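You operate a simulated robot arm through the tools that you are given. There is no shell and no other tool. Be economical: measure what you need, move in short steps, check, and stop when the job is done.

The job below is to be done with a simulated two-armed robot. You get a single attempt, and the scene is never put back.

Task
Crank out the grease that the dose board asks, then pack the pot.
Fine: hold the pot, crank to the figure and back to 0. Pass it to your other hand and stand it in the tray. Set down upright: grease pot.

It is judged by the outcome, as a careful person would: the job done as asked, and still so three seconds after it is handed in. It fails if anything else is knocked over, pushed out of place, dropped, spilled or broken.

Robot
Two 7-joint arms with two-finger parallel grippers on one trunk, on a base that drives. Base frame: it is fixed to the floor where the robot stands at the start and does not move with it; the origin is under the middle of the robot, x ahead of it, y to its left, z up. Lengths are in mm, angles in rad, forces in N, time in s.
The left shoulder is at the start at [70, 133, 1226], the right one opposite. With the tool pointing down near the work surface each hand reaches from about 100 to 620 mm from the robot's upright axis, wherever it stands, measured 20 degrees to its own side. Places, roughly: dose board [800, 0, 900]; dryer can [750, -1250, 750]; handled tray inside [500, -700, 800]; paste tin [750, -1250, 750]; pot crank [500, -200, 900]. Payload 1.57 kg a hand.
The TCP of each hand is the grasp point between the finger pads, 30 mm short of the fingertips. In the tool frame z runs along the fingers and y along their closing line. Largest opening 80 mm; finger width 17, thickness 12; the body of the gripper, 40 by 82 mm, starts 80 mm behind the TCP.
Orientation is that of the tool frame in the base frame, as a unit quaternion [x, y, z, w]. With the fingers straight down and closing along the base's y, the tool's x points along the base's -x, its y along +y and its z along -z.

Tools
- The arms move only by the tool servo_tool. It takes "left_deltas", "right_deltas" or both (then of equal length, played together; a hand with none holds still); each is a list of rows, each an object (a shift or turn left out is 0, a gripper value left out holds the last) with "translation": the shift along the base's x, y, z in mm, a list of three; "angular": the turn, a rotation vector about the base's x, y, z in rad, a list of three; "fingers": the opening, from 0 (shut) to 1 (fully open). In form: [{"translation": [dx, dy, dz], "angular": [ax, ay, az], "fingers": fingers}, ...]. A call has 1 to 8 rows; each row shifts and turns the commanded pose from where the row before left it. Rows are played at 5 a second. More than 50 mm and 0.15 rad between two rows, or a gripper value outside its range, and nothing of the call is played. A pose out of reach is approached as far as the arm can. The call stops where the force on the tool passes 40 N (or 10 N more than at its start, if that is more) or the arm is blocked; 0.2 s more then pass. Each finger travels about 153 mm/s and halts on what it meets, pressing with about 25 N; the grip force reading is that of the motor and also rises with nothing between the fingers. The clock runs only during rows and for 0.2 s after the last one: add rows that do not move to give the fingers time. It gives the time, the measured TCP pose, the force on the tool (base axes), the opening and the grip force at its end, in the units of the frame above (readings bear some noise), with the torque about the TCP (base axes, N m) and any sound that the robot's microphone picked up, and new pictures: "pictures" is both (left out), scene, wrist or none (wrist: the cameras of the hands that moved).
- Cameras (640 x 400 px; columns grow to the right, rows downward): "scene" is now at [131.1, -37.3, 1452.5]; the picture's right is [-0.43, -0.90, 0.00], its down [-0.53, 0.25, -0.81] and it looks along [0.73, -0.35, -0.59] (base axes); focal length 248 px, centre (320, 200). "left" rides on the left gripper at [72, 7, -122] in its tool frame; the picture's right is [-0.09, 1.00, 0.00], its down [-0.84, -0.08, -0.54] and it looks along [-0.54, -0.05, 0.84] (tool axes); focal length 238 px, centre (320, 200). "right" rides on the right gripper at [72, -7, -122] in its tool frame; the picture's right is [0.09, 1.00, 0.00], its down [-0.84, 0.08, -0.54] and it looks along [-0.54, 0.05, 0.84] (tool axes); focal length 238 px, centre (320, 200). There is no depth. A picture from a camera that has moved, and an enlarged one, comes with that camera's place and axes in the base frame and with its lens.
- slide_trunk(by): slides the trunk up (or, below 0, down) by that many mm; the arms and the scene camera ride with it, the base frame stays. It gives what a move gives, with no picture.
- drive_base(legs): drives the robot by 1 to 6 legs, each [ahead, left, turn to the left] in mm, mm and rad, along the robot's own axes; the way and the turn of a leg run together, so that a leg with both is an arc; at most 1500 mm and 3.142 rad a leg. The arms and the cameras ride along, it lands a little off, and it stops where it bumps. It gives what a move gives, and a new picture of the scene camera.
- aim_head(pan, tilt): turns the head with the scene camera to pan (to the left, within 1.501 rad either way) and tilt (down, from -0.506 to 1.204), counted from straight ahead of the robot. It gives what a move gives, and a new picture of the scene camera.
- enlarge(camera, box): a new picture of the part [left, top, right, bottom] of that camera's present view, enlarged. It takes no simulated time.
- hand_in(): hands the job in; it is judged then, once.

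Work in short steps. Places have to be worked out from the pictures, the camera data and where the tool is seen: move nearer, look again, correct. Check each grasp and each placing, and mend what went wrong. You have 120 turns and 260 pictures in all, those below and enlarged ones among them. Open the grippers and draw the arms clear of the work before you hand the job in, unless the task says otherwise; then end with one line.

The tools are called after "Call:" by a JSON object that holds its "op" and its "data". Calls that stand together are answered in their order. servo_tool: Moves the arms, as the interface text tells. Its arguments: {"type":"object","properties":{"left_deltas":{"type":"array"},"right_deltas":{"type":"array"},"pictures":{"type":"string","enum":["both","scene","wrist","none"]}},"required":[]} The other tools are called the same way: slide_trunk (by) slides the trunk up or down; drive_base (legs) drives the base; aim_head (pan, tilt) turns the head that bears the scene camera; enlarge (camera, box) takes an enlarged picture of a part of a camera's view; hand_in () hands the job in.

At the start:

```text
clock: 0.0
left_eef_pos: [386.7, -44.9, 1251.5]
left_tool_rot: [0.0, 1.0, 0.001, -0.001]
left_wrist_force: [0.5, 0.3, 0.1]
left_moment: [0.0, -0.01, 0.0]
left_width: 79.9
left_gripper_force: 0.0
right_eef_pos: [358.7, -431.0, 1308.3]
right_tool_rot: [0.0, 1.0, 0.0, 0.0]
right_wrist_force: [-1.0, -1.1, -0.3]
right_moment: [0.02, -0.03, 0.05]
right_width: 80.1
right_gripper_force: 0.2
trunk travel left (down, up): [-800.0, 140.0]
robot x, y, heading: [0.7, -1.0, -0.007]
head pan, tilt: [-0.442, 0.627]
```

scene: 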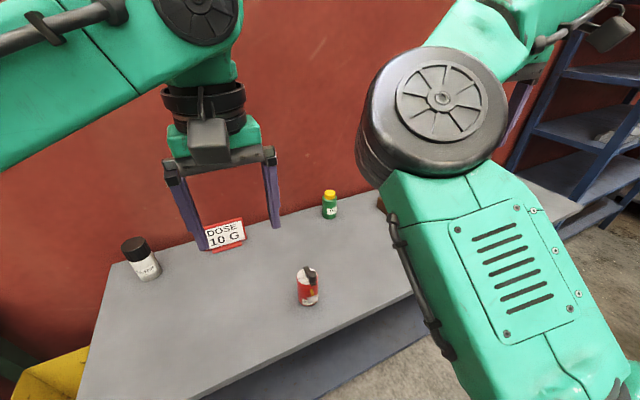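
right: 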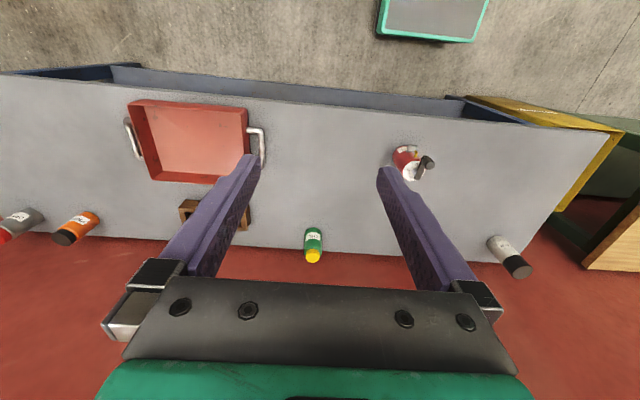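
left: 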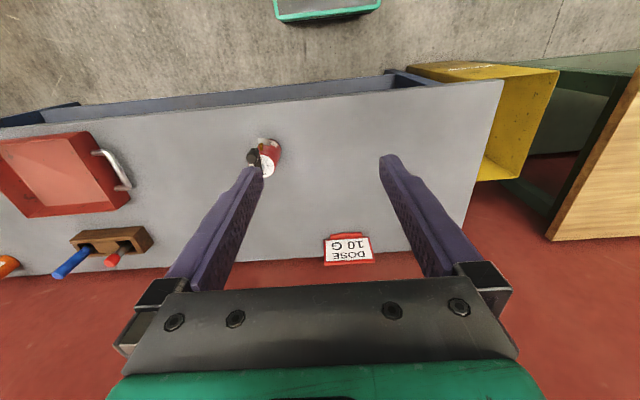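

The dose board reads 10 G; the pot with its crank stands in the middle of the bench. I take closer looks at the pot and the board.

Call:
{"op": "enlarge", "data": {"camera": "scene", "box": [270, 250, 350, 320]}}

Call:
{"op": "enlarge", "data": {"camera": "left", "box": [220, 120, 320, 190]}}

Call:
{"op": "enlarge", "data": {"camera": "right", "box": [360, 125, 460, 195]}}

Call:
{"op": "enlarge", "data": {"camera": "scene", "box": [190, 210, 260, 260]}}

```text
5.71 times, centred on (310, 285) of scene
camera zoom: at [131.1, -37.3, 1452.5], right [-0.43, -0.9, 0.0], down [-0.53, 0.25, -0.81], along [0.73, -0.35, -0.59], focal length 1417 px, centre (377, -286)
```

zoom: 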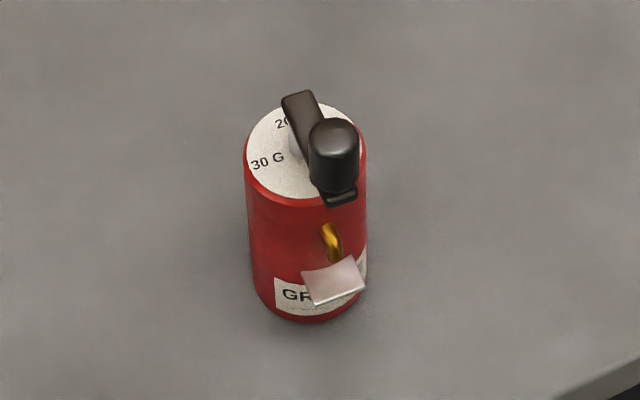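

```text
5.71 times, centred on (270, 155) of left
camera zoom: at [314.4, -38.7, 1374.1], right [0.09, 1.0, 0.0], down [0.84, -0.08, 0.54], along [0.54, -0.05, -0.84], focal length 1362 px, centre (606, 457)
```

zoom: 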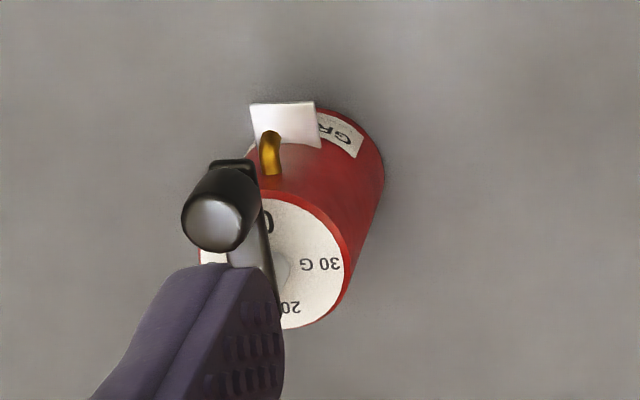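

```text
5.71 times, centred on (410, 160) of right
camera zoom: at [287.2, -439.0, 1430.1], right [-0.09, 1.0, 0.0], down [0.84, 0.08, 0.54], along [0.54, 0.05, -0.84], focal length 1362 px, centre (-194, 429)
```

zoom: 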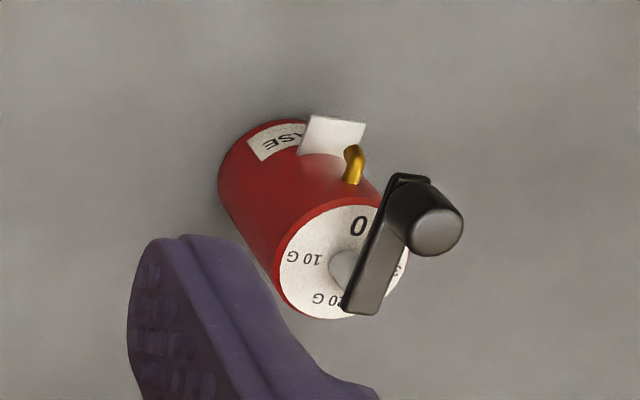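

```text
8.00 times, centred on (225, 235) of scene
camera zoom: at [131.1, -37.3, 1452.5], right [-0.43, -0.9, 0.0], down [-0.53, 0.25, -0.81], along [0.73, -0.35, -0.59], focal length 1984 px, centre (1080, -80)
```

zoom: 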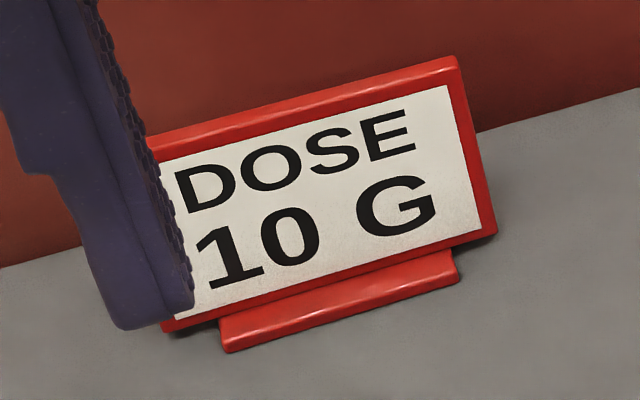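

The dose is 10 G, and the dial marks run 0 (toward the robot), 10 G (−y side), 20 G, 30 G. The pot is at about (521,−187), diameter about 56 and top near z=900. I drive right so that it is straight ahead.

Call:
{"op": "drive_base", "data": {"legs": [[0, -230, 0]]}}

Call:
{"op": "aim_head", "data": {"pan": 0.0, "tilt": 0.8}}

```text
clock: 1.8
left_eef_pos: [386.5, -277.9, 1253.9]
left_tool_rot: [0.001, 1.0, 0.0, 0.0]
left_wrist_force: [-0.5, 0.1, 0.7]
left_moment: [-0.04, -0.02, 0.0]
left_width: 80.0
left_gripper_force: 0.0
right_eef_pos: [357.0, -663.6, 1310.1]
right_tool_rot: [0.001, 1.0, -0.001, 0.0]
right_wrist_force: [0.2, 0.4, 0.3]
right_moment: [-0.02, 0.0, 0.01]
right_width: 80.1
right_gripper_force: 0.1
trunk travel left (down, up): [-800.0, 140.0]
robot x, y, heading: [-3.6, -236.1, -0.004]
head pan, tilt: [-0.442, 0.627]
camera scene: at [130.5, -268.8, 1452.6], right [-0.43, -0.9, 0.0], down [-0.53, 0.25, -0.81], along [0.73, -0.35, -0.59], focal length 248 px, centre (320, 200)
```

scene: 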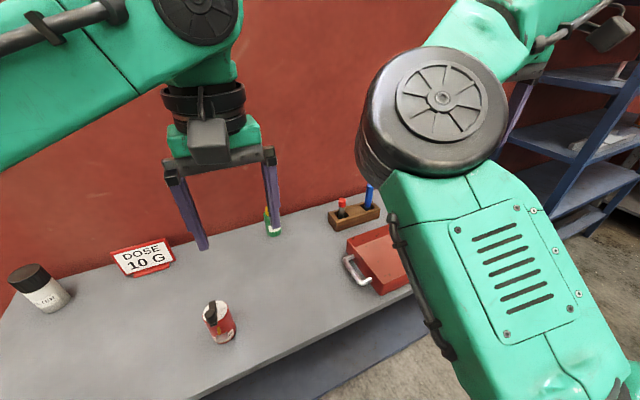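

```text
clock: 2.6
left_eef_pos: [386.5, -281.3, 1252.8]
left_tool_rot: [0.002, 1.0, 0.0, -0.001]
left_wrist_force: [0.1, 0.2, -0.2]
left_moment: [0.02, 0.0, 0.04]
left_width: 80.3
left_gripper_force: 0.2
right_eef_pos: [357.7, -668.4, 1308.8]
right_tool_rot: [0.001, 1.0, 0.0, -0.001]
right_wrist_force: [0.3, -0.6, -0.6]
right_moment: [0.02, 0.0, 0.0]
right_width: 80.2
right_gripper_force: 0.0
trunk travel left (down, up): [-800.0, 140.0]
robot x, y, heading: [-2.2, -235.4, -0.005]
head pan, tilt: [0.0, 0.799]
camera scene: at [132.1, -235.6, 1437.9], right [0.0, -1.0, 0.0], down [-0.72, 0.0, -0.7], along [0.7, 0.0, -0.72], focal length 248 px, centre (320, 200)
```

scene: 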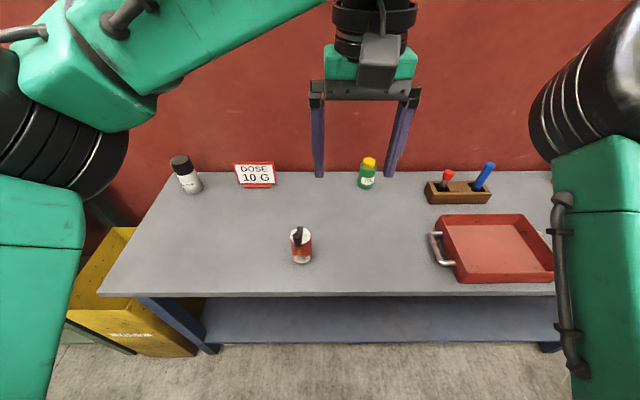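

The view is clear now; I zoom in on the pot and the tray.

Call:
{"op": "enlarge", "data": {"camera": "scene", "box": [270, 215, 334, 275]}}

Call:
{"op": "enlarge", "data": {"camera": "scene", "box": [410, 195, 570, 295]}}

```text
6.67 times, centred on (302, 245) of scene
camera zoom: at [132.1, -235.6, 1437.9], right [0.0, -1.0, 0.0], down [-0.72, 0.0, -0.7], along [0.7, 0.0, -0.72], focal length 1653 px, centre (440, -100)
```

zoom: 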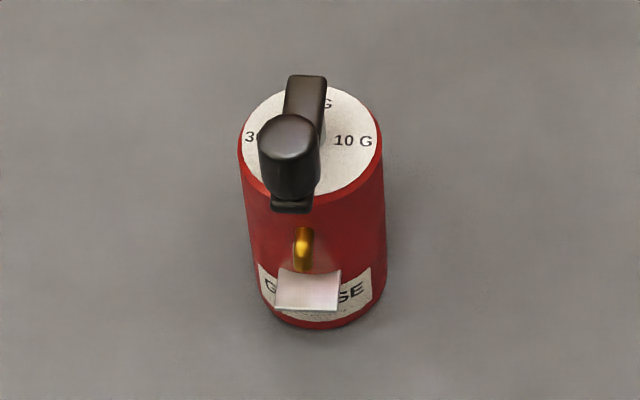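

```text
4.00 times, centred on (490, 245) of scene
camera zoom: at [132.1, -235.6, 1437.9], right [0.0, -1.0, 0.0], down [-0.72, 0.0, -0.7], along [0.7, 0.0, -0.72], focal length 992 px, centre (-360, 20)
```

zoom: 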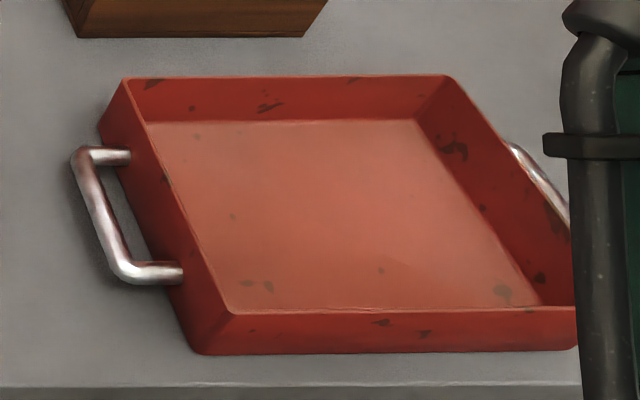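

Estimates: pot axis at (521,−183), r≈29, rim at z≈900, crank knob near (497,−180) with its top at about 937. The left hand will hold the low part of the pot from the robot side, tilted about 34° below horizontal so the spout sits between the fingers. I start with the turn up high.

Call:
{"op": "servo_tool", "data": {"left_deltas": [{"translation": [2, 14, -25], "angular": [0, -0.139, 0], "fingers": 1}, {"translation": [2, 14, -25], "angular": [0, -0.139, 0]}, {"translation": [2, 14, -25], "angular": [0, -0.139, 0]}, {"translation": [2, 14, -25], "angular": [0, -0.139, 0]}, {"translation": [2, 14, -25], "angular": [0, -0.139, 0]}, {"translation": [2, 14, -25], "angular": [0, -0.139, 0]}, {"translation": [2, 14, -25], "angular": [0, -0.139, 0]}]}}

```text
clock: 4.2
left_eef_pos: [407.1, -187.9, 1074.1]
left_tool_rot: [0.001, 0.884, 0.001, 0.468]
left_wrist_force: [0.1, 0.0, 0.1]
left_moment: [0.0, -0.03, 0.01]
left_width: 80.0
left_gripper_force: 0.0
left hand out of reach, approached as far as the arm can: row 6
right_eef_pos: [354.8, -665.5, 1310.1]
right_tool_rot: [0.001, 1.0, -0.001, 0.001]
right_wrist_force: [-0.1, 0.3, 0.0]
right_moment: [-0.04, -0.02, -0.02]
right_width: 80.2
right_gripper_force: 0.0
trunk travel left (down, up): [-800.0, 140.0]
robot x, y, heading: [-1.0, -232.5, 0.001]
head pan, tilt: [0.0, 0.799]
camera scene: at [130.4, -233.1, 1438.2], right [0.0, -1.0, 0.0], down [-0.72, 0.0, -0.7], along [0.7, 0.0, -0.72], focal length 248 px, centre (320, 200)
camera left: at [265.1, -181.6, 1083.9], right [0.06, 1.0, 0.08], down [0.02, -0.08, 1.0], along [1.0, -0.05, -0.03], focal length 238 px, centre (320, 200)
```

scene: 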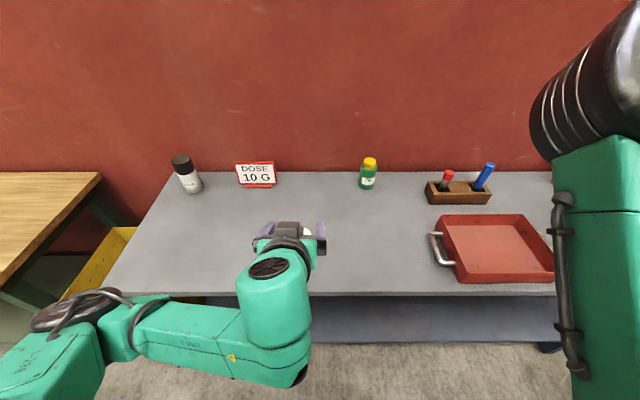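
left: 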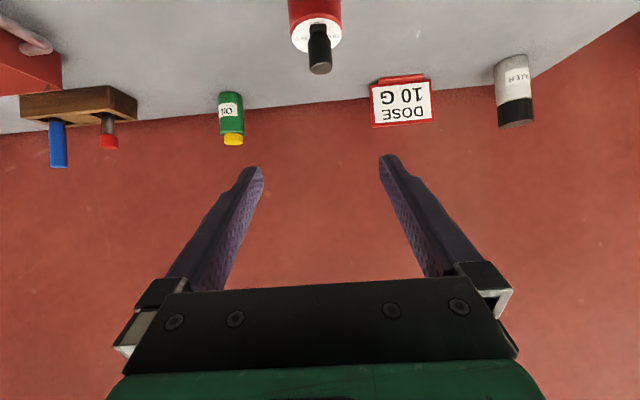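

The orientation is right and the pot axis still reads y≈−183. I descend to the pre-grasp point, about 120 mm back along the tool axis.

Call:
{"op": "servo_tool", "data": {"left_deltas": [{"translation": [3, 1, -42]}, {"translation": [3, 1, -42]}, {"translation": [3, 1, -42]}, {"translation": [3, 1, -42]}]}}

```text
clock: 5.2
left_eef_pos: [423.4, -184.7, 907.8]
left_tool_rot: [0.002, 0.884, 0.001, 0.468]
left_wrist_force: [0.0, -0.3, -1.3]
left_moment: [0.01, -0.04, 0.02]
left_width: 80.0
left_gripper_force: 0.0
right_eef_pos: [357.7, -667.1, 1309.0]
right_tool_rot: [0.0, 1.0, 0.0, -0.001]
right_wrist_force: [-0.3, -0.1, 0.3]
right_moment: [0.01, 0.01, 0.02]
right_width: 80.0
right_gripper_force: 0.2
trunk travel left (down, up): [-800.0, 140.0]
robot x, y, heading: [1.1, -233.5, -0.006]
head pan, tilt: [0.0, 0.799]
camera scene: at [132.0, -234.8, 1438.0], right [0.0, -1.0, 0.0], down [-0.72, 0.0, -0.7], along [0.7, 0.0, -0.72], focal length 248 px, centre (320, 200)
camera left: at [281.0, -177.0, 916.4], right [0.05, 1.0, 0.08], down [0.02, -0.08, 1.0], along [1.0, -0.05, -0.03], focal length 238 px, centre (320, 200)
```

scene: 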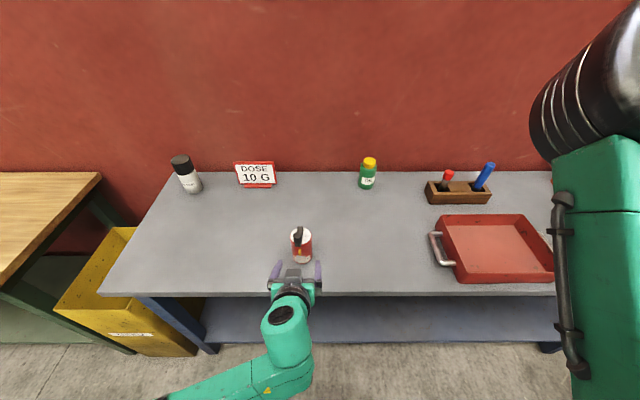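
left: 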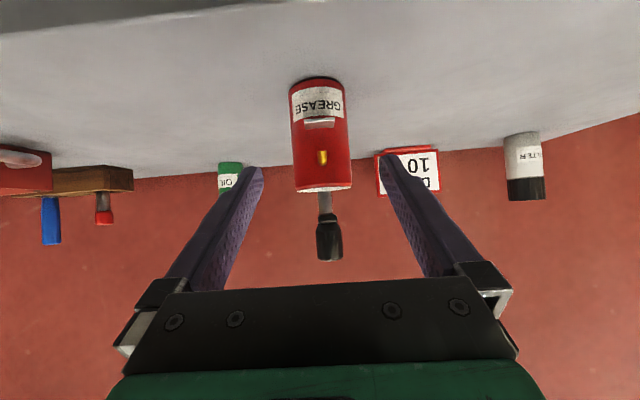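

This side view gives rim z≈900, knob z≈930–959, and crank radius about 40, so the knob is at x≈481, y≈−182. The pot is centred between the left fingers, so I advance along the tool axis.

Call:
{"op": "servo_tool", "data": {"left_deltas": [{"translation": [24.4, 0, -17.4]}, {"translation": [24.4, 0, -17.4]}, {"translation": [24.4, 0, -17.4]}, {"translation": [24.4, 0, -17.4]}]}}

Call:
{"op": "enlarge", "data": {"camera": "scene", "box": [250, 205, 346, 275]}}

```text
clock: 6.2
left_eef_pos: [519.1, -183.8, 838.6]
left_tool_rot: [0.002, 0.884, 0.0, 0.467]
left_wrist_force: [-0.4, -0.6, -0.4]
left_moment: [-0.03, -0.03, -0.01]
left_width: 79.8
left_gripper_force: 0.1
right_eef_pos: [357.2, -667.1, 1308.1]
right_tool_rot: [0.001, 1.0, 0.0, -0.001]
right_wrist_force: [0.5, -0.1, -0.5]
right_moment: [0.03, 0.02, -0.03]
right_width: 80.2
right_gripper_force: 0.0
trunk travel left (down, up): [-800.0, 140.0]
robot x, y, heading: [0.5, -230.7, -0.005]
head pan, tilt: [0.0, 0.799]
camera scene: at [133.2, -235.1, 1437.8], right [0.0, -1.0, 0.0], down [-0.72, 0.0, -0.7], along [0.7, 0.0, -0.72], focal length 248 px, centre (320, 200)
camera left: at [378.2, -177.0, 847.2], right [0.05, 1.0, 0.08], down [0.02, -0.08, 1.0], along [1.0, -0.05, -0.03], focal length 238 px, centre (320, 200)
```

scene: 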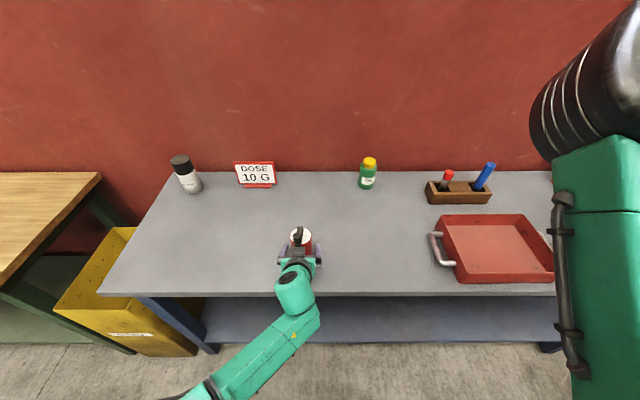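
left: 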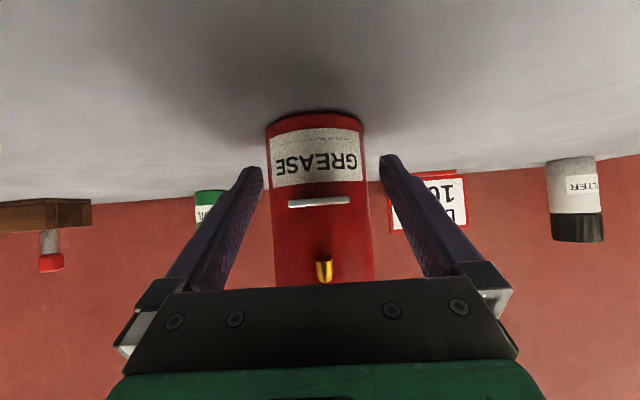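

```text
5.71 times, centred on (298, 240) of scene
camera zoom: at [133.2, -235.1, 1437.8], right [0.0, -1.0, 0.0], down [-0.72, 0.0, -0.7], along [0.7, 0.0, -0.72], focal length 1417 px, centre (446, -29)
```

zoom: 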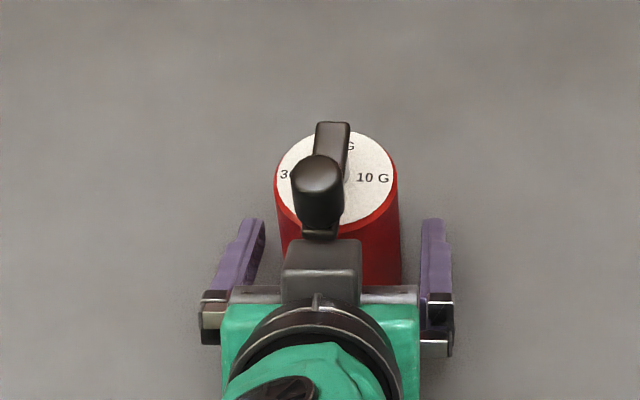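

The pot lies between the pads. I close the left gripper on it.

Call:
{"op": "servo_tool", "data": {"left_deltas": [{"fingers": 0.6}, {"fingers": 0.6}, {"fingers": 0.0}, {"fingers": 0.0}, {"fingers": 0.0}], "pictures": "wrist"}}

Call:
{"op": "enlarge", "data": {"camera": "scene", "box": [250, 205, 346, 275]}}

```text
clock: 7.4
left_eef_pos: [519.4, -182.9, 839.4]
left_tool_rot: [0.0, 0.884, 0.002, 0.467]
left_wrist_force: [0.2, 0.5, 0.6]
left_moment: [-0.02, 0.03, 0.02]
left_width: 57.4
left_gripper_force: 24.9
right_eef_pos: [356.9, -667.6, 1309.2]
right_tool_rot: [0.0, 1.0, 0.0, 0.0]
right_wrist_force: [-0.7, -0.5, 0.0]
right_moment: [-0.03, -0.02, 0.02]
right_width: 80.0
right_gripper_force: 0.1
trunk travel left (down, up): [-800.0, 140.0]
robot x, y, heading: [0.4, -232.7, -0.001]
head pan, tilt: [0.0, 0.799]
camera left: at [377.6, -176.8, 847.7], right [0.05, 1.0, 0.08], down [0.02, -0.08, 1.0], along [1.0, -0.05, -0.03], focal length 238 px, centre (320, 200)
```

left: 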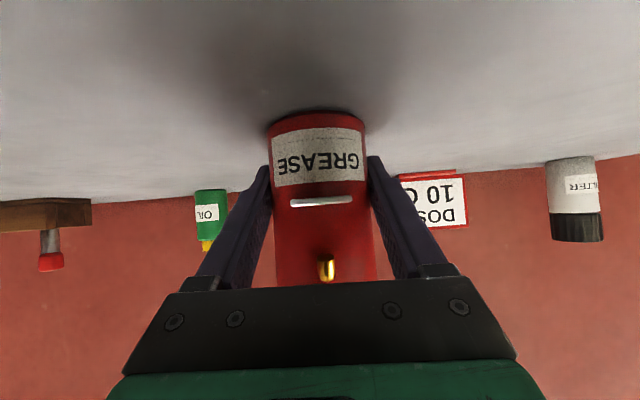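

```text
5.71 times, centred on (298, 240) of scene
camera zoom: at [132.4, -234.6, 1437.9], right [0.0, -1.0, 0.0], down [-0.72, 0.0, -0.7], along [0.7, 0.0, -0.72], focal length 1417 px, centre (446, -29)
```

zoom: 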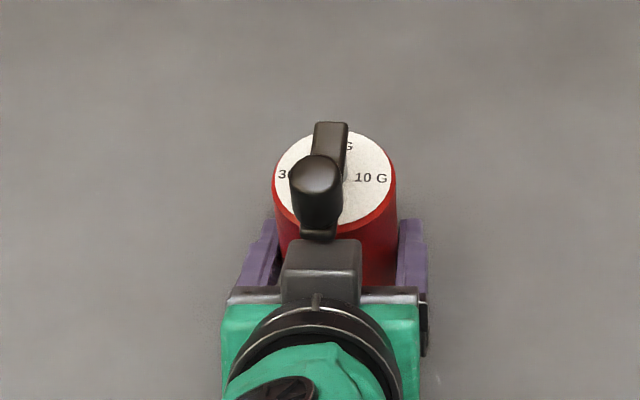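

The pot is firmly held (57.4 mm). Now the right hand goes over toward the knob, high up.

Call:
{"op": "servo_tool", "data": {"right_deltas": [{"translation": [13, 44, -12], "fingers": 0.7}, {"translation": [13, 44, -12]}, {"translation": [13, 44, -12]}, {"translation": [13, 44, -12]}, {"translation": [13, 44, -12]}, {"translation": [13, 44, -12]}, {"translation": [13, 44, -12]}, {"translation": [13, 44, -12]}]}}

```text
clock: 9.2
left_eef_pos: [520.3, -182.4, 837.7]
left_tool_rot: [0.001, 0.884, 0.0, 0.467]
left_wrist_force: [0.9, 0.5, -0.2]
left_moment: [-0.04, 0.0, 0.0]
left_width: 57.1
left_gripper_force: 24.7
right_eef_pos: [438.5, -456.9, 1247.9]
right_tool_rot: [0.001, 1.0, 0.0, -0.003]
right_wrist_force: [0.3, 0.6, -0.5]
right_moment: [0.02, 0.0, 0.02]
right_width: 55.9
right_gripper_force: 0.1
right hand out of reach, approached as far as the arm can: row 2, 3, 4, 5
trunk travel left (down, up): [-800.0, 140.0]
robot x, y, heading: [1.4, -232.1, -0.007]
head pan, tilt: [0.0, 0.799]
camera scene: at [127.5, -251.5, 1431.7], right [-0.24, -0.97, 0.0], down [-0.75, 0.18, -0.64], along [0.62, -0.15, -0.77], focal length 248 px, centre (320, 200)
camera right: at [368.2, -463.9, 1369.3], right [-0.09, 1.0, 0.0], down [0.84, 0.08, 0.54], along [0.53, 0.05, -0.84], focal length 238 px, centre (320, 200)
```

scene: 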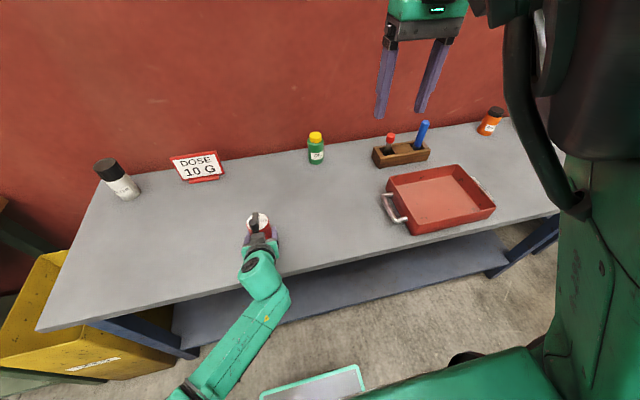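
right: 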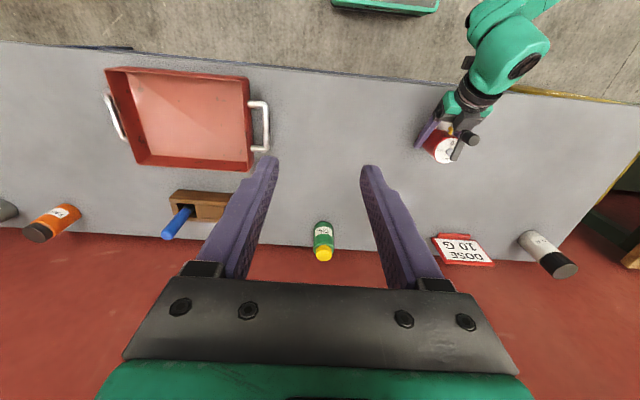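

The right elbow seems to have nudged the head, since its view turned slightly. I lower the right hand away from it before moving it inward.

Call:
{"op": "servo_tool", "data": {"right_deltas": [{"translation": [5, 0, -40]}, {"translation": [5, 0, -40]}, {"translation": [5, 0, -40]}, {"translation": [5, 0, -40]}], "pictures": "scene"}}

```text
clock: 10.2
left_eef_pos: [519.5, -183.4, 837.9]
left_tool_rot: [0.001, 0.884, 0.0, 0.467]
left_wrist_force: [0.9, -1.3, 0.5]
left_moment: [-0.04, -0.02, 0.04]
left_width: 57.3
left_gripper_force: 24.9
right_eef_pos: [464.4, -467.3, 1096.6]
right_tool_rot: [0.007, 1.0, 0.014, 0.008]
right_wrist_force: [0.1, 0.1, 0.4]
right_moment: [-0.01, 0.01, 0.0]
right_width: 56.1
right_gripper_force: 0.0
right hand out of reach, approached as far as the arm can: row 3, 4
trunk travel left (down, up): [-800.0, 140.0]
robot x, y, heading: [0.5, -237.2, -0.008]
head pan, tilt: [0.0, 0.799]
camera scene: at [133.9, -235.0, 1437.8], right [0.0, -1.0, 0.0], down [-0.72, 0.0, -0.7], along [0.7, 0.0, -0.72], focal length 248 px, centre (320, 200)
```

scene: 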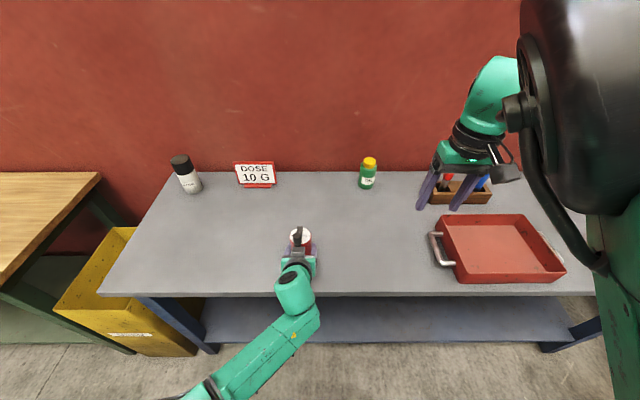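

The head is back in place. I move the right hand toward the knob at this height in modest steps.

Call:
{"op": "servo_tool", "data": {"right_deltas": [{"translation": [2, 35, 0]}, {"translation": [2, 35, 0]}, {"translation": [2, 35, 0]}, {"translation": [2, 35, 0]}], "pictures": "scene"}}

```text
clock: 11.2
left_eef_pos: [519.4, -183.1, 839.4]
left_tool_rot: [0.001, 0.884, 0.0, 0.467]
left_wrist_force: [0.5, 0.1, -1.4]
left_moment: [-0.07, -0.01, 0.01]
left_width: 57.1
left_gripper_force: 24.7
right_eef_pos: [535.4, -406.5, 1106.5]
right_tool_rot: [0.009, 1.0, 0.008, -0.001]
right_wrist_force: [-0.7, 0.3, 0.3]
right_moment: [-0.05, -0.01, 0.03]
right_width: 55.8
right_gripper_force: 0.0
right hand out of reach, approached as far as the arm can: row 1, 2, 3, 4
trunk travel left (down, up): [-800.0, 140.0]
robot x, y, heading: [-2.1, -233.4, -0.006]
head pan, tilt: [0.0, 0.799]
camera scene: at [133.7, -233.4, 1437.8], right [0.0, -1.0, 0.0], down [-0.72, 0.0, -0.7], along [0.7, 0.0, -0.72], focal length 248 px, centre (320, 200)
```

scene: 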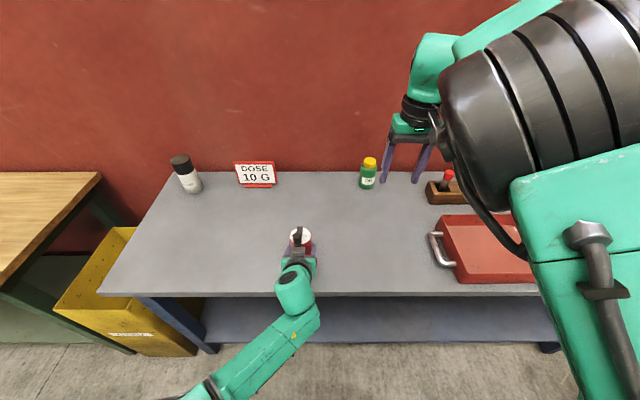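

The arm is still too folded at this height. I lower the hand further over the free bench before moving it in.

Call:
{"op": "servo_tool", "data": {"right_deltas": [{"translation": [0, 0, -30]}, {"translation": [0, 0, -30]}, {"translation": [0, 0, -30]}], "pictures": "scene"}}

```text
clock: 12.0
left_eef_pos: [519.7, -182.6, 838.4]
left_tool_rot: [0.002, 0.884, 0.0, 0.467]
left_wrist_force: [-0.1, 0.0, -1.0]
left_moment: [-0.01, 0.05, -0.01]
left_width: 57.3
left_gripper_force: 24.7
right_eef_pos: [542.8, -406.7, 1017.1]
right_tool_rot: [0.001, 1.0, -0.002, -0.001]
right_wrist_force: [-0.6, 0.0, 0.2]
right_moment: [0.01, 0.0, 0.0]
right_width: 56.0
right_gripper_force: 0.1
right hand out of reach, approached as far as the arm can: row 1, 3
trunk travel left (down, up): [-800.0, 140.0]
robot x, y, heading: [-1.3, -233.7, 0.001]
head pan, tilt: [0.0, 0.799]
camera scene: at [132.8, -234.7, 1437.9], right [0.0, -1.0, 0.0], down [-0.72, 0.0, -0.7], along [0.7, 0.0, -0.72], focal length 248 px, centre (320, 200)
```

scene: 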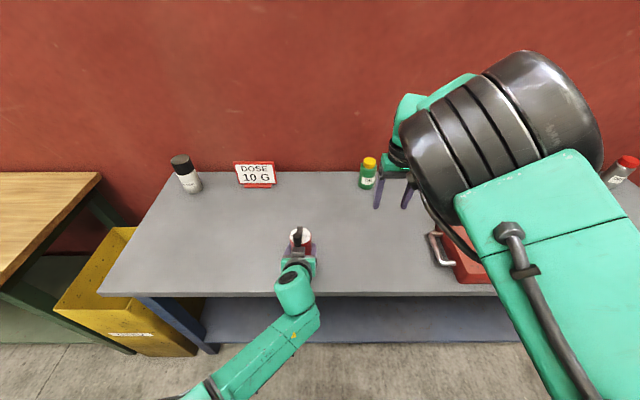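

Height is about 1017 now. I try the inward move in small steps.

Call:
{"op": "servo_tool", "data": {"right_deltas": [{"translation": [-8, 30, 0]}, {"translation": [-8, 30, 0]}, {"translation": [-8, 30, 0]}], "pictures": "scene"}}

```text
clock: 12.8
left_eef_pos: [519.5, -183.1, 837.7]
left_tool_rot: [0.001, 0.884, 0.001, 0.467]
left_wrist_force: [0.5, -0.1, -0.8]
left_moment: [0.04, -0.04, -0.01]
left_width: 57.4
left_gripper_force: 25.1
right_eef_pos: [572.9, -343.8, 1017.7]
right_tool_rot: [0.001, 1.0, -0.001, -0.002]
right_wrist_force: [-0.2, -0.1, 0.1]
right_moment: [-0.02, 0.02, 0.01]
right_width: 55.9
right_gripper_force: 0.1
right hand out of reach, approached as far as the arm can: row 1, 2, 3
trunk travel left (down, up): [-800.0, 140.0]
robot x, y, heading: [1.2, -234.5, -0.006]
head pan, tilt: [0.0, 0.799]
camera scene: at [132.7, -233.8, 1437.9], right [0.0, -1.0, 0.0], down [-0.72, 0.0, -0.7], along [0.7, 0.0, -0.72], focal length 248 px, centre (320, 200)
```

scene: 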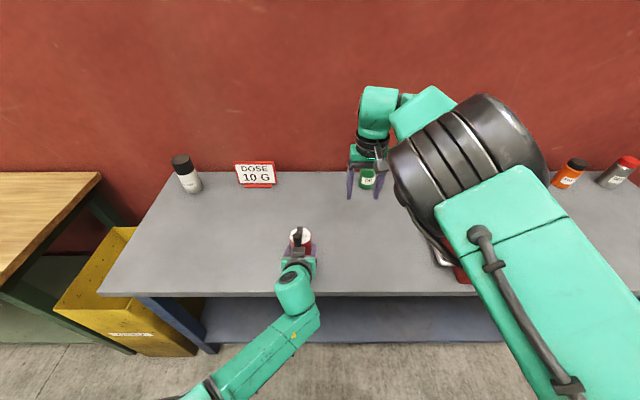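

The hand slides along some joint limit. I test whether turning the tool about vertical frees it.

Call:
{"op": "servo_tool", "data": {"right_deltas": [{"translation": [-8, 10, 0], "angular": [0, 0, 0.14]}, {"translation": [-8, 10, 0], "angular": [0, 0, 0.14]}, {"translation": [-8, 10, 0], "angular": [0, 0, 0.14]}], "pictures": "none"}}

```text
clock: 13.6
left_eef_pos: [519.9, -183.3, 839.0]
left_tool_rot: [0.001, 0.884, 0.001, 0.468]
left_wrist_force: [-0.2, -0.4, -0.9]
left_moment: [0.02, 0.0, 0.0]
left_width: 57.2
left_gripper_force: 24.8
right_eef_pos: [580.9, -318.9, 1018.3]
right_tool_rot: [-0.209, 0.978, -0.001, 0.0]
right_wrist_force: [-0.9, 0.4, -0.3]
right_moment: [0.02, 0.01, 0.0]
right_width: 56.1
right_gripper_force: 0.1
right hand out of reach, approached as far as the arm can: row 1, 2, 3
trunk travel left (down, up): [-800.0, 140.0]
robot x, y, heading: [-2.2, -233.9, -0.004]
head pan, tilt: [0.0, 0.799]
```

Yaw was not the limit. Going farther forward seemed to allow more leftward travel, so I try passing farther out and then pulling back.

Call:
{"op": "servo_tool", "data": {"right_deltas": [{"translation": [15, 35, 0]}, {"translation": [10, 40, 0]}, {"translation": [5, 45, 0]}, {"translation": [-20, 15, 0]}, {"translation": [-30, 0, 0]}, {"translation": [-30, 0, 0]}], "pictures": "scene"}}

```text
clock: 15.0
left_eef_pos: [519.4, -183.0, 839.2]
left_tool_rot: [0.002, 0.884, 0.0, 0.467]
left_wrist_force: [0.6, 0.3, -1.3]
left_moment: [-0.01, -0.03, 0.02]
left_width: 56.9
left_gripper_force: 24.5
right_eef_pos: [583.0, -267.0, 1018.3]
right_tool_rot: [-0.208, 0.978, -0.001, -0.001]
right_wrist_force: [0.3, 0.5, 0.3]
right_moment: [0.0, -0.01, -0.01]
right_width: 55.9
right_gripper_force: 0.2
right hand out of reach, approached as far as the arm can: row 2, 3, 4, 5, 6
trunk travel left (down, up): [-800.0, 140.0]
robot x, y, heading: [-1.3, -232.5, -0.003]
head pan, tilt: [0.0, 0.799]
camera scene: at [132.4, -234.6, 1437.9], right [0.0, -1.0, 0.0], down [-0.72, 0.0, -0.7], along [0.7, 0.0, -0.72], focal length 248 px, centre (320, 200)
```

scene: 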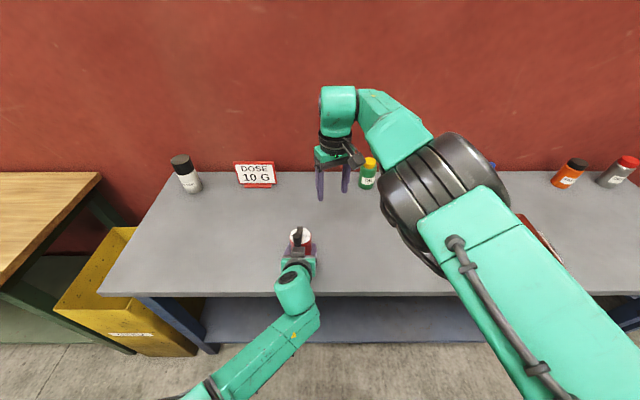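

The elbow has swung inward instead of folding. I back out to the right, then bring the hand in close to the body to reset the elbow, and turn the yaw back.

Call:
{"op": "servo_tool", "data": {"right_deltas": [{"translation": [-2, -45, 5], "angular": [0, 0, -0.14]}, {"translation": [-10, -45, 5], "angular": [0, 0, -0.14]}, {"translation": [-30, -38, 5], "angular": [0, 0, -0.14]}, {"translation": [-35, -33, 5]}, {"translation": [-40, -30, 5]}, {"translation": [-45, -20, 5]}, {"translation": [-45, -15, 5]}, {"translation": [-45, 0, 0]}], "pictures": "scene"}}

```text
refused: row 5 steps farther than a row can; nothing moved
```

Call:
{"op": "servo_tool", "data": {"right_deltas": [{"translation": [-2, -45, 5], "angular": [0, 0, -0.14]}, {"translation": [-10, -45, 5], "angular": [0, 0, -0.14]}, {"translation": [-30, -38, 5], "angular": [0, 0, -0.14]}, {"translation": [-35, -33, 5]}, {"translation": [-38, -30, 5]}, {"translation": [-43, -20, 5]}, {"translation": [-45, -15, 5]}, {"translation": [-45, 0, 0]}], "pictures": "scene"}}

```text
clock: 16.8
left_eef_pos: [518.4, -183.2, 840.0]
left_tool_rot: [0.002, 0.884, 0.0, 0.468]
left_wrist_force: [0.4, 0.3, -1.9]
left_moment: [-0.01, 0.01, 0.0]
left_width: 57.1
left_gripper_force: 24.3
right_eef_pos: [340.5, -499.5, 1051.6]
right_tool_rot: [-0.002, 1.0, 0.004, -0.005]
right_wrist_force: [-1.1, -0.3, -0.3]
right_moment: [0.01, -0.04, 0.0]
right_width: 56.0
right_gripper_force: 0.0
right hand out of reach, approached as far as the arm can: row 3, 4, 8
trunk travel left (down, up): [-800.0, 140.0]
robot x, y, heading: [-1.1, -236.2, -0.004]
head pan, tilt: [0.0, 0.799]
camera scene: at [121.0, -244.2, 1425.8], right [-0.14, -0.99, 0.0], down [-0.81, 0.11, -0.57], along [0.57, -0.08, -0.82], focal length 248 px, centre (320, 200)
```

scene: 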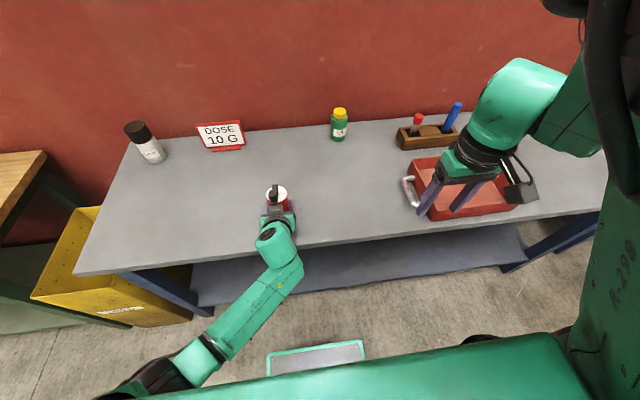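

The right upper arm crowds the head when the hand works this far left. Better to stand farther left, where the right hand sits comfortably on its own side and the left reaches across. I release the pot, withdraw the left hand, and move the right hand clear of the head.

Call:
{"op": "servo_tool", "data": {"left_deltas": [{"fingers": 1}, {"fingers": 1}, {"translation": [-24.4, 0, 16.6]}, {"translation": [-24.4, 0, 16.6]}, {"translation": [-24.4, 0, 16.6]}, {"translation": [-24.4, 0, 16.6]}, {"translation": [-24.4, 0, 16.6]}, {"translation": [-10, 0, 30]}], "right_deltas": [{"translation": [30, -5, 10]}, {"translation": [30, -5, 10]}, {"translation": [30, -5, 10]}, {"translation": [30, -5, 10]}, {}, {}, {}, {}]}}

```text
clock: 18.6
left_eef_pos: [386.5, -184.5, 950.7]
left_tool_rot: [0.001, 0.884, 0.001, 0.468]
left_wrist_force: [-0.5, 0.1, -0.9]
left_moment: [0.01, 0.02, 0.0]
left_width: 79.9
left_gripper_force: 0.1
right_eef_pos: [461.0, -529.1, 1092.3]
right_tool_rot: [0.01, 1.0, 0.009, -0.002]
right_wrist_force: [-0.7, 0.4, 0.2]
right_moment: [0.01, -0.01, 0.02]
right_width: 55.9
right_gripper_force: 0.1
trunk travel left (down, up): [-800.0, 140.0]
robot x, y, heading: [-2.5, -238.2, -0.006]
head pan, tilt: [0.0, 0.799]
camera scene: at [131.4, -234.9, 1438.0], right [0.0, -1.0, 0.0], down [-0.72, 0.0, -0.7], along [0.7, 0.0, -0.72], focal length 248 px, centre (320, 200)
camera right: at [390.0, -537.8, 1214.4], right [-0.07, 1.0, 0.02], down [0.84, 0.05, 0.54], along [0.54, 0.05, -0.84], focal length 238 px, centre (320, 200)
camera left: at [245.1, -176.8, 959.0], right [0.05, 1.0, 0.08], down [0.02, -0.08, 1.0], along [1.0, -0.05, -0.03], focal length 238 px, centre (320, 200)
```

scene: 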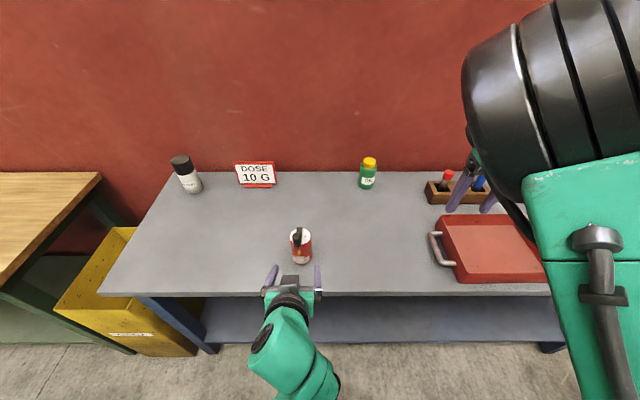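
right: 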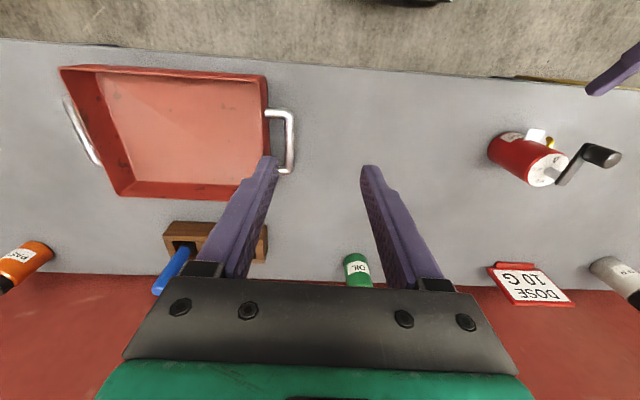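
left: 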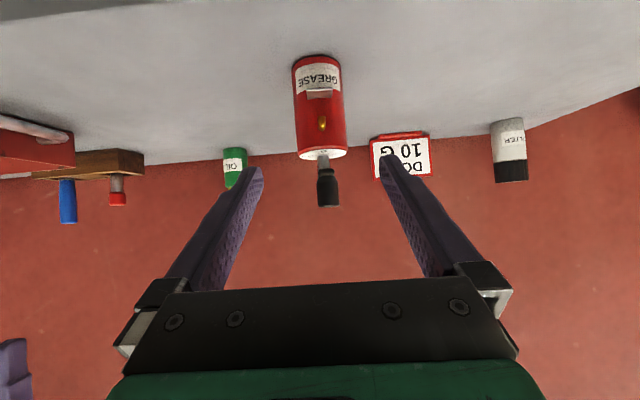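

The pot stood undisturbed. I drive left 270.

Call:
{"op": "drive_base", "data": {"legs": [[0, 270, 0]]}}

```text
clock: 20.6
left_eef_pos: [390.1, 85.6, 949.2]
left_tool_rot: [0.004, 0.884, -0.001, 0.468]
left_wrist_force: [0.0, 0.3, -0.6]
left_moment: [-0.01, 0.03, 0.0]
left_width: 80.2
left_gripper_force: 0.1
right_eef_pos: [462.2, -258.8, 1093.6]
right_tool_rot: [0.013, 1.0, 0.009, 0.0]
right_wrist_force: [0.6, -0.8, 0.2]
right_moment: [0.04, -0.02, 0.03]
right_width: 55.8
right_gripper_force: 0.1
trunk travel left (down, up): [-800.0, 140.0]
robot x, y, heading: [1.9, 40.7, -0.013]
head pan, tilt: [0.0, 0.799]
camera scene: at [134.0, 37.4, 1437.9], right [-0.01, -1.0, 0.0], down [-0.72, 0.01, -0.7], along [0.7, -0.01, -0.72], focal length 248 px, centre (320, 200)
```

scene: 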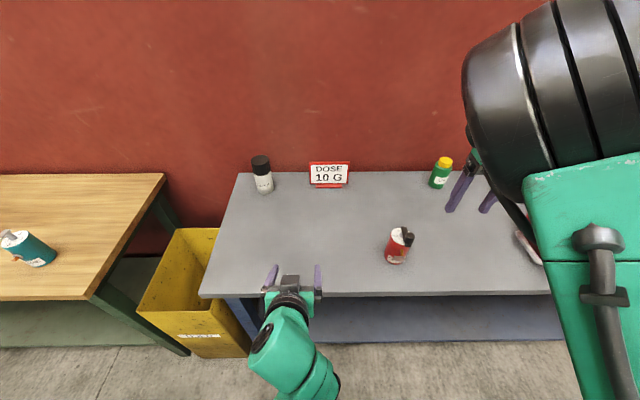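

I test whether the right hand now reaches above the knob.

Call:
{"op": "servo_tool", "data": {"right_deltas": [{"translation": [5, 20, -10], "fingers": 0.7}, {"translation": [5, 20, -10]}, {"translation": [5, 20, -10]}, {"translation": [4, 17, -10]}]}}

```text
clock: 21.6
left_eef_pos: [390.1, 88.5, 949.7]
left_tool_rot: [0.005, 0.884, -0.001, 0.467]
left_wrist_force: [-0.5, 0.0, -0.1]
left_moment: [0.0, 0.05, 0.02]
left_width: 79.9
left_gripper_force: 0.0
right_eef_pos: [481.7, -189.2, 1052.9]
right_tool_rot: [0.024, 0.999, 0.023, -0.003]
right_wrist_force: [0.6, 0.0, 0.2]
right_moment: [0.02, 0.03, -0.04]
right_width: 56.1
right_gripper_force: 0.1
right hand out of reach, approached as far as the arm can: row 4
trunk travel left (down, up): [-800.0, 140.0]
robot x, y, heading: [4.3, 37.3, -0.011]
head pan, tilt: [0.0, 0.799]
camera scene: at [134.6, 39.0, 1437.9], right [-0.01, -1.0, 0.0], down [-0.72, 0.01, -0.7], along [0.7, -0.01, -0.72], focal length 248 px, centre (320, 200)
camera right: at [411.1, -198.5, 1173.4], right [-0.04, 1.0, 0.04], down [0.84, 0.01, 0.54], along [0.54, 0.06, -0.84], focal length 238 px, centre (320, 200)
```

scene: 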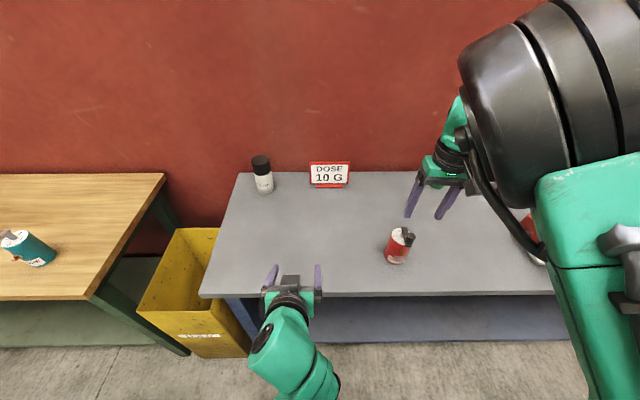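
right: 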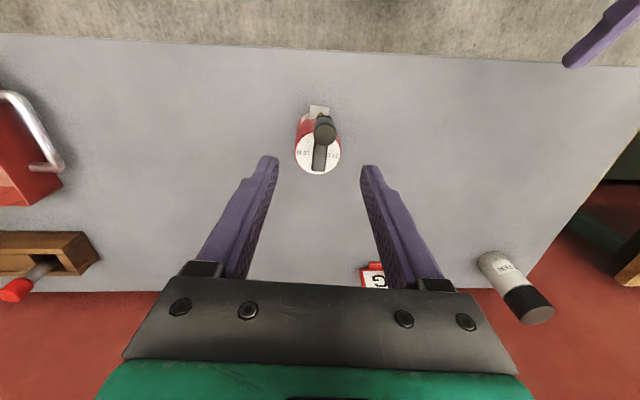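

The hand nearly reaches it, right at a limit. I zoom the right wrist camera to pin the knob and dial.

Call:
{"op": "enlarge", "data": {"camera": "right", "box": [280, 90, 360, 190]}}

```text
4.00 times, centred on (320, 140) of right
camera zoom: at [411.1, -198.5, 1173.4], right [-0.04, 1.0, 0.04], down [0.84, 0.01, 0.54], along [0.54, 0.06, -0.84], focal length 953 px, centre (320, 440)
```

zoom: 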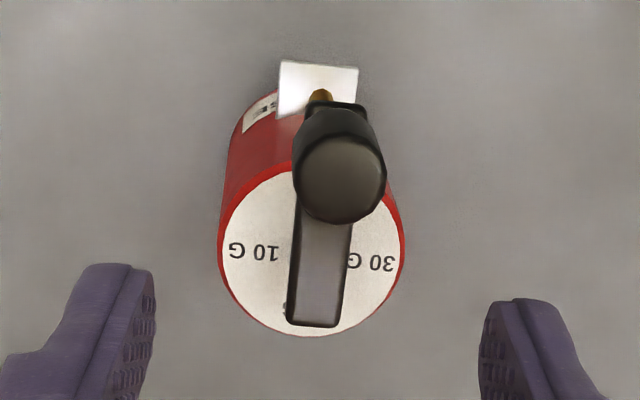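

Knob at (479,−181), dial centre at (519.5,−183.5); crank radius is 40, and the 10 G direction is a +90° turn. I test the right hand lower, over the knob.

Call:
{"op": "servo_tool", "data": {"right_deltas": [{"translation": [-1, 3, -25]}, {"translation": [-1, 4, -25]}, {}]}}

```text
clock: 22.4
left_eef_pos: [389.3, 88.9, 950.2]
left_tool_rot: [0.005, 0.884, -0.002, 0.467]
left_wrist_force: [-0.7, 0.6, 0.1]
left_moment: [-0.01, 0.02, 0.0]
left_width: 79.7
left_gripper_force: 0.0
right_eef_pos: [486.8, -187.7, 1003.3]
right_tool_rot: [0.017, 1.0, 0.012, -0.002]
right_wrist_force: [0.0, -0.4, -0.2]
right_moment: [-0.03, -0.01, 0.01]
right_width: 55.9
right_gripper_force: 0.0
right hand out of reach, approached as far as the arm can: row 1, 2
trunk travel left (down, up): [-800.0, 140.0]
robot x, y, heading: [-1.9, 40.6, -0.009]
head pan, tilt: [0.0, 0.799]
camera scene: at [133.0, 39.2, 1438.0], right [-0.01, -1.0, 0.0], down [-0.72, 0.01, -0.7], along [0.7, -0.01, -0.72], focal length 248 px, centre (320, 200)
camera right: at [415.7, -196.5, 1125.2], right [-0.06, 1.0, 0.03], down [0.84, 0.04, 0.54], along [0.54, 0.05, -0.84], focal length 238 px, centre (320, 200)
```

scene: 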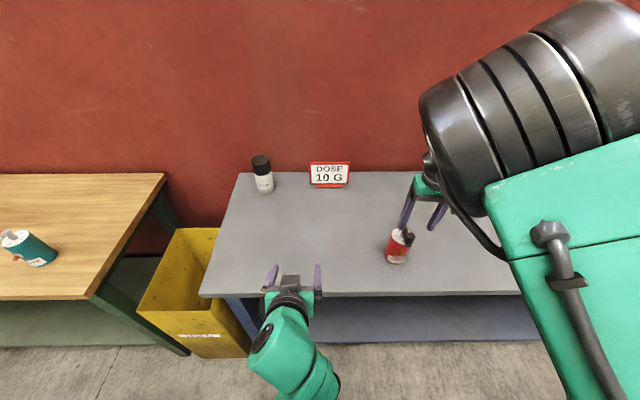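
right: 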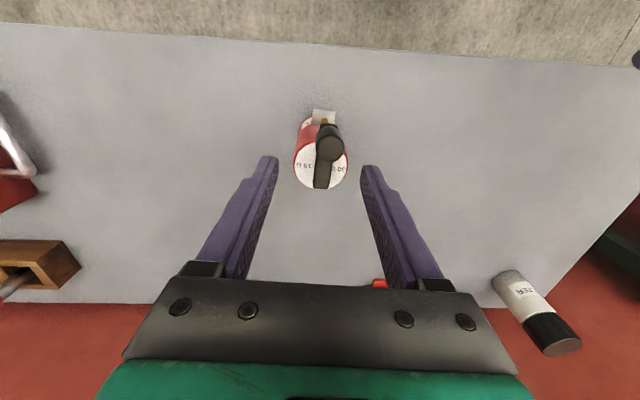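

It is still limited on the inward side. More distance ahead frees it, so I raise the hand a little and back the base up 60 mm.

Call:
{"op": "servo_tool", "data": {"right_deltas": [{"translation": [0, 0, 40]}], "pictures": "none"}}

Call:
{"op": "drive_base", "data": {"legs": [[-60, 0, 0]]}}

Call:
{"op": "servo_tool", "data": {"right_deltas": [{"translation": [20, 2, -10]}, {"translation": [20, 2, -10]}, {"translation": [13, 2, -10]}]}}

```text
clock: 22.8
left_eef_pos: [389.7, 86.7, 949.5]
left_tool_rot: [0.005, 0.884, -0.001, 0.467]
left_wrist_force: [-0.1, 0.4, -0.3]
left_moment: [0.04, -0.01, 0.0]
left_width: 79.8
left_gripper_force: 0.1
right_eef_pos: [484.6, -191.6, 1037.2]
right_tool_rot: [0.023, 1.0, 0.015, -0.007]
right_wrist_force: [-0.3, 0.2, 0.1]
right_moment: [-0.05, -0.05, 0.0]
right_width: 55.8
right_gripper_force: 0.1
trunk travel left (down, up): [-800.0, 140.0]
robot x, y, heading: [4.0, 38.7, -0.007]
head pan, tilt: [0.0, 0.799]
```

```text
clock: 23.7
left_eef_pos: [334.0, 88.0, 947.2]
left_tool_rot: [0.004, 0.885, -0.001, 0.466]
left_wrist_force: [-0.1, -0.3, 0.8]
left_moment: [0.04, -0.02, 0.02]
left_width: 80.1
left_gripper_force: 0.0
right_eef_pos: [431.3, -187.9, 1037.4]
right_tool_rot: [0.021, 1.0, 0.017, -0.007]
right_wrist_force: [1.0, 0.6, -0.6]
right_moment: [-0.01, 0.05, -0.03]
right_width: 56.1
right_gripper_force: 0.0
trunk travel left (down, up): [-800.0, 140.0]
robot x, y, heading: [-59.0, 40.6, -0.011]
head pan, tilt: [0.0, 0.799]
camera scene: at [80.2, 39.5, 1437.3], right [-0.01, -1.0, 0.0], down [-0.72, 0.01, -0.69], along [0.69, -0.01, -0.72], focal length 248 px, centre (320, 200)
```

scene: 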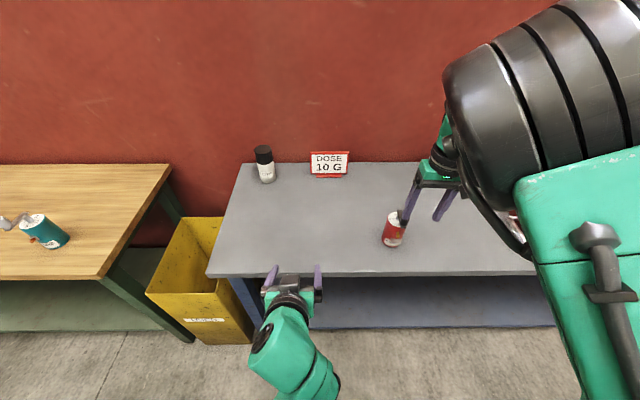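

```text
clock: 24.5
left_eef_pos: [329.7, 87.7, 948.9]
left_tool_rot: [0.005, 0.884, -0.002, 0.468]
left_wrist_force: [-0.9, -0.1, 0.6]
left_moment: [0.01, -0.01, -0.07]
left_width: 80.0
left_gripper_force: 0.2
right_eef_pos: [481.1, -182.3, 1011.3]
right_tool_rot: [0.02, 1.0, 0.018, -0.004]
right_wrist_force: [0.2, 0.2, -1.0]
right_moment: [-0.01, 0.01, -0.01]
right_width: 56.2
right_gripper_force: 0.0
trunk travel left (down, up): [-800.0, 140.0]
robot x, y, heading: [-56.9, 42.0, -0.004]
head pan, tilt: [0.0, 0.799]
camera scene: at [73.2, 39.4, 1438.1], right [-0.01, -1.0, 0.0], down [-0.72, 0.01, -0.7], along [0.7, -0.01, -0.72], focal length 248 px, centre (320, 200)
camera right: at [409.0, -191.8, 1132.3], right [-0.05, 1.0, 0.04], down [0.84, 0.02, 0.54], along [0.54, 0.06, -0.84], focal length 238 px, centre (320, 200)
```

scene: 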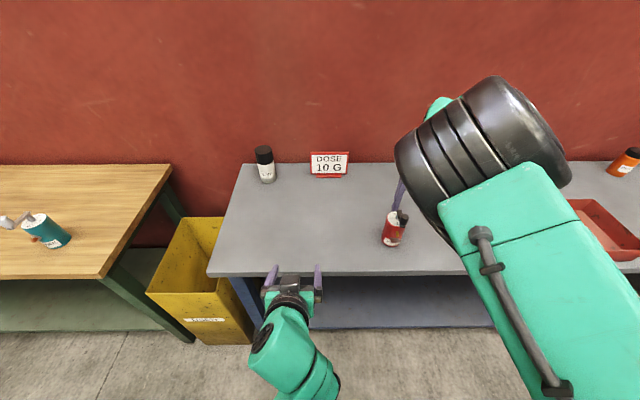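
right: 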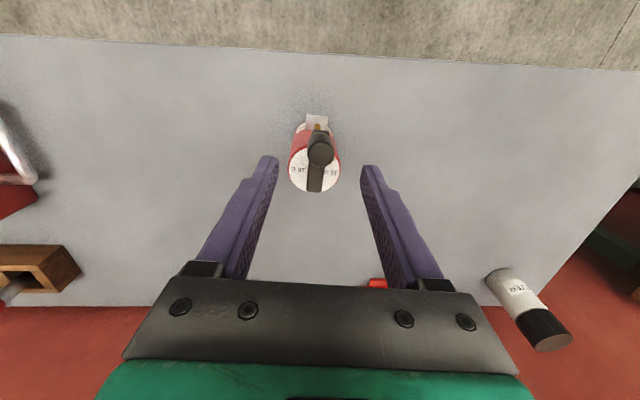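

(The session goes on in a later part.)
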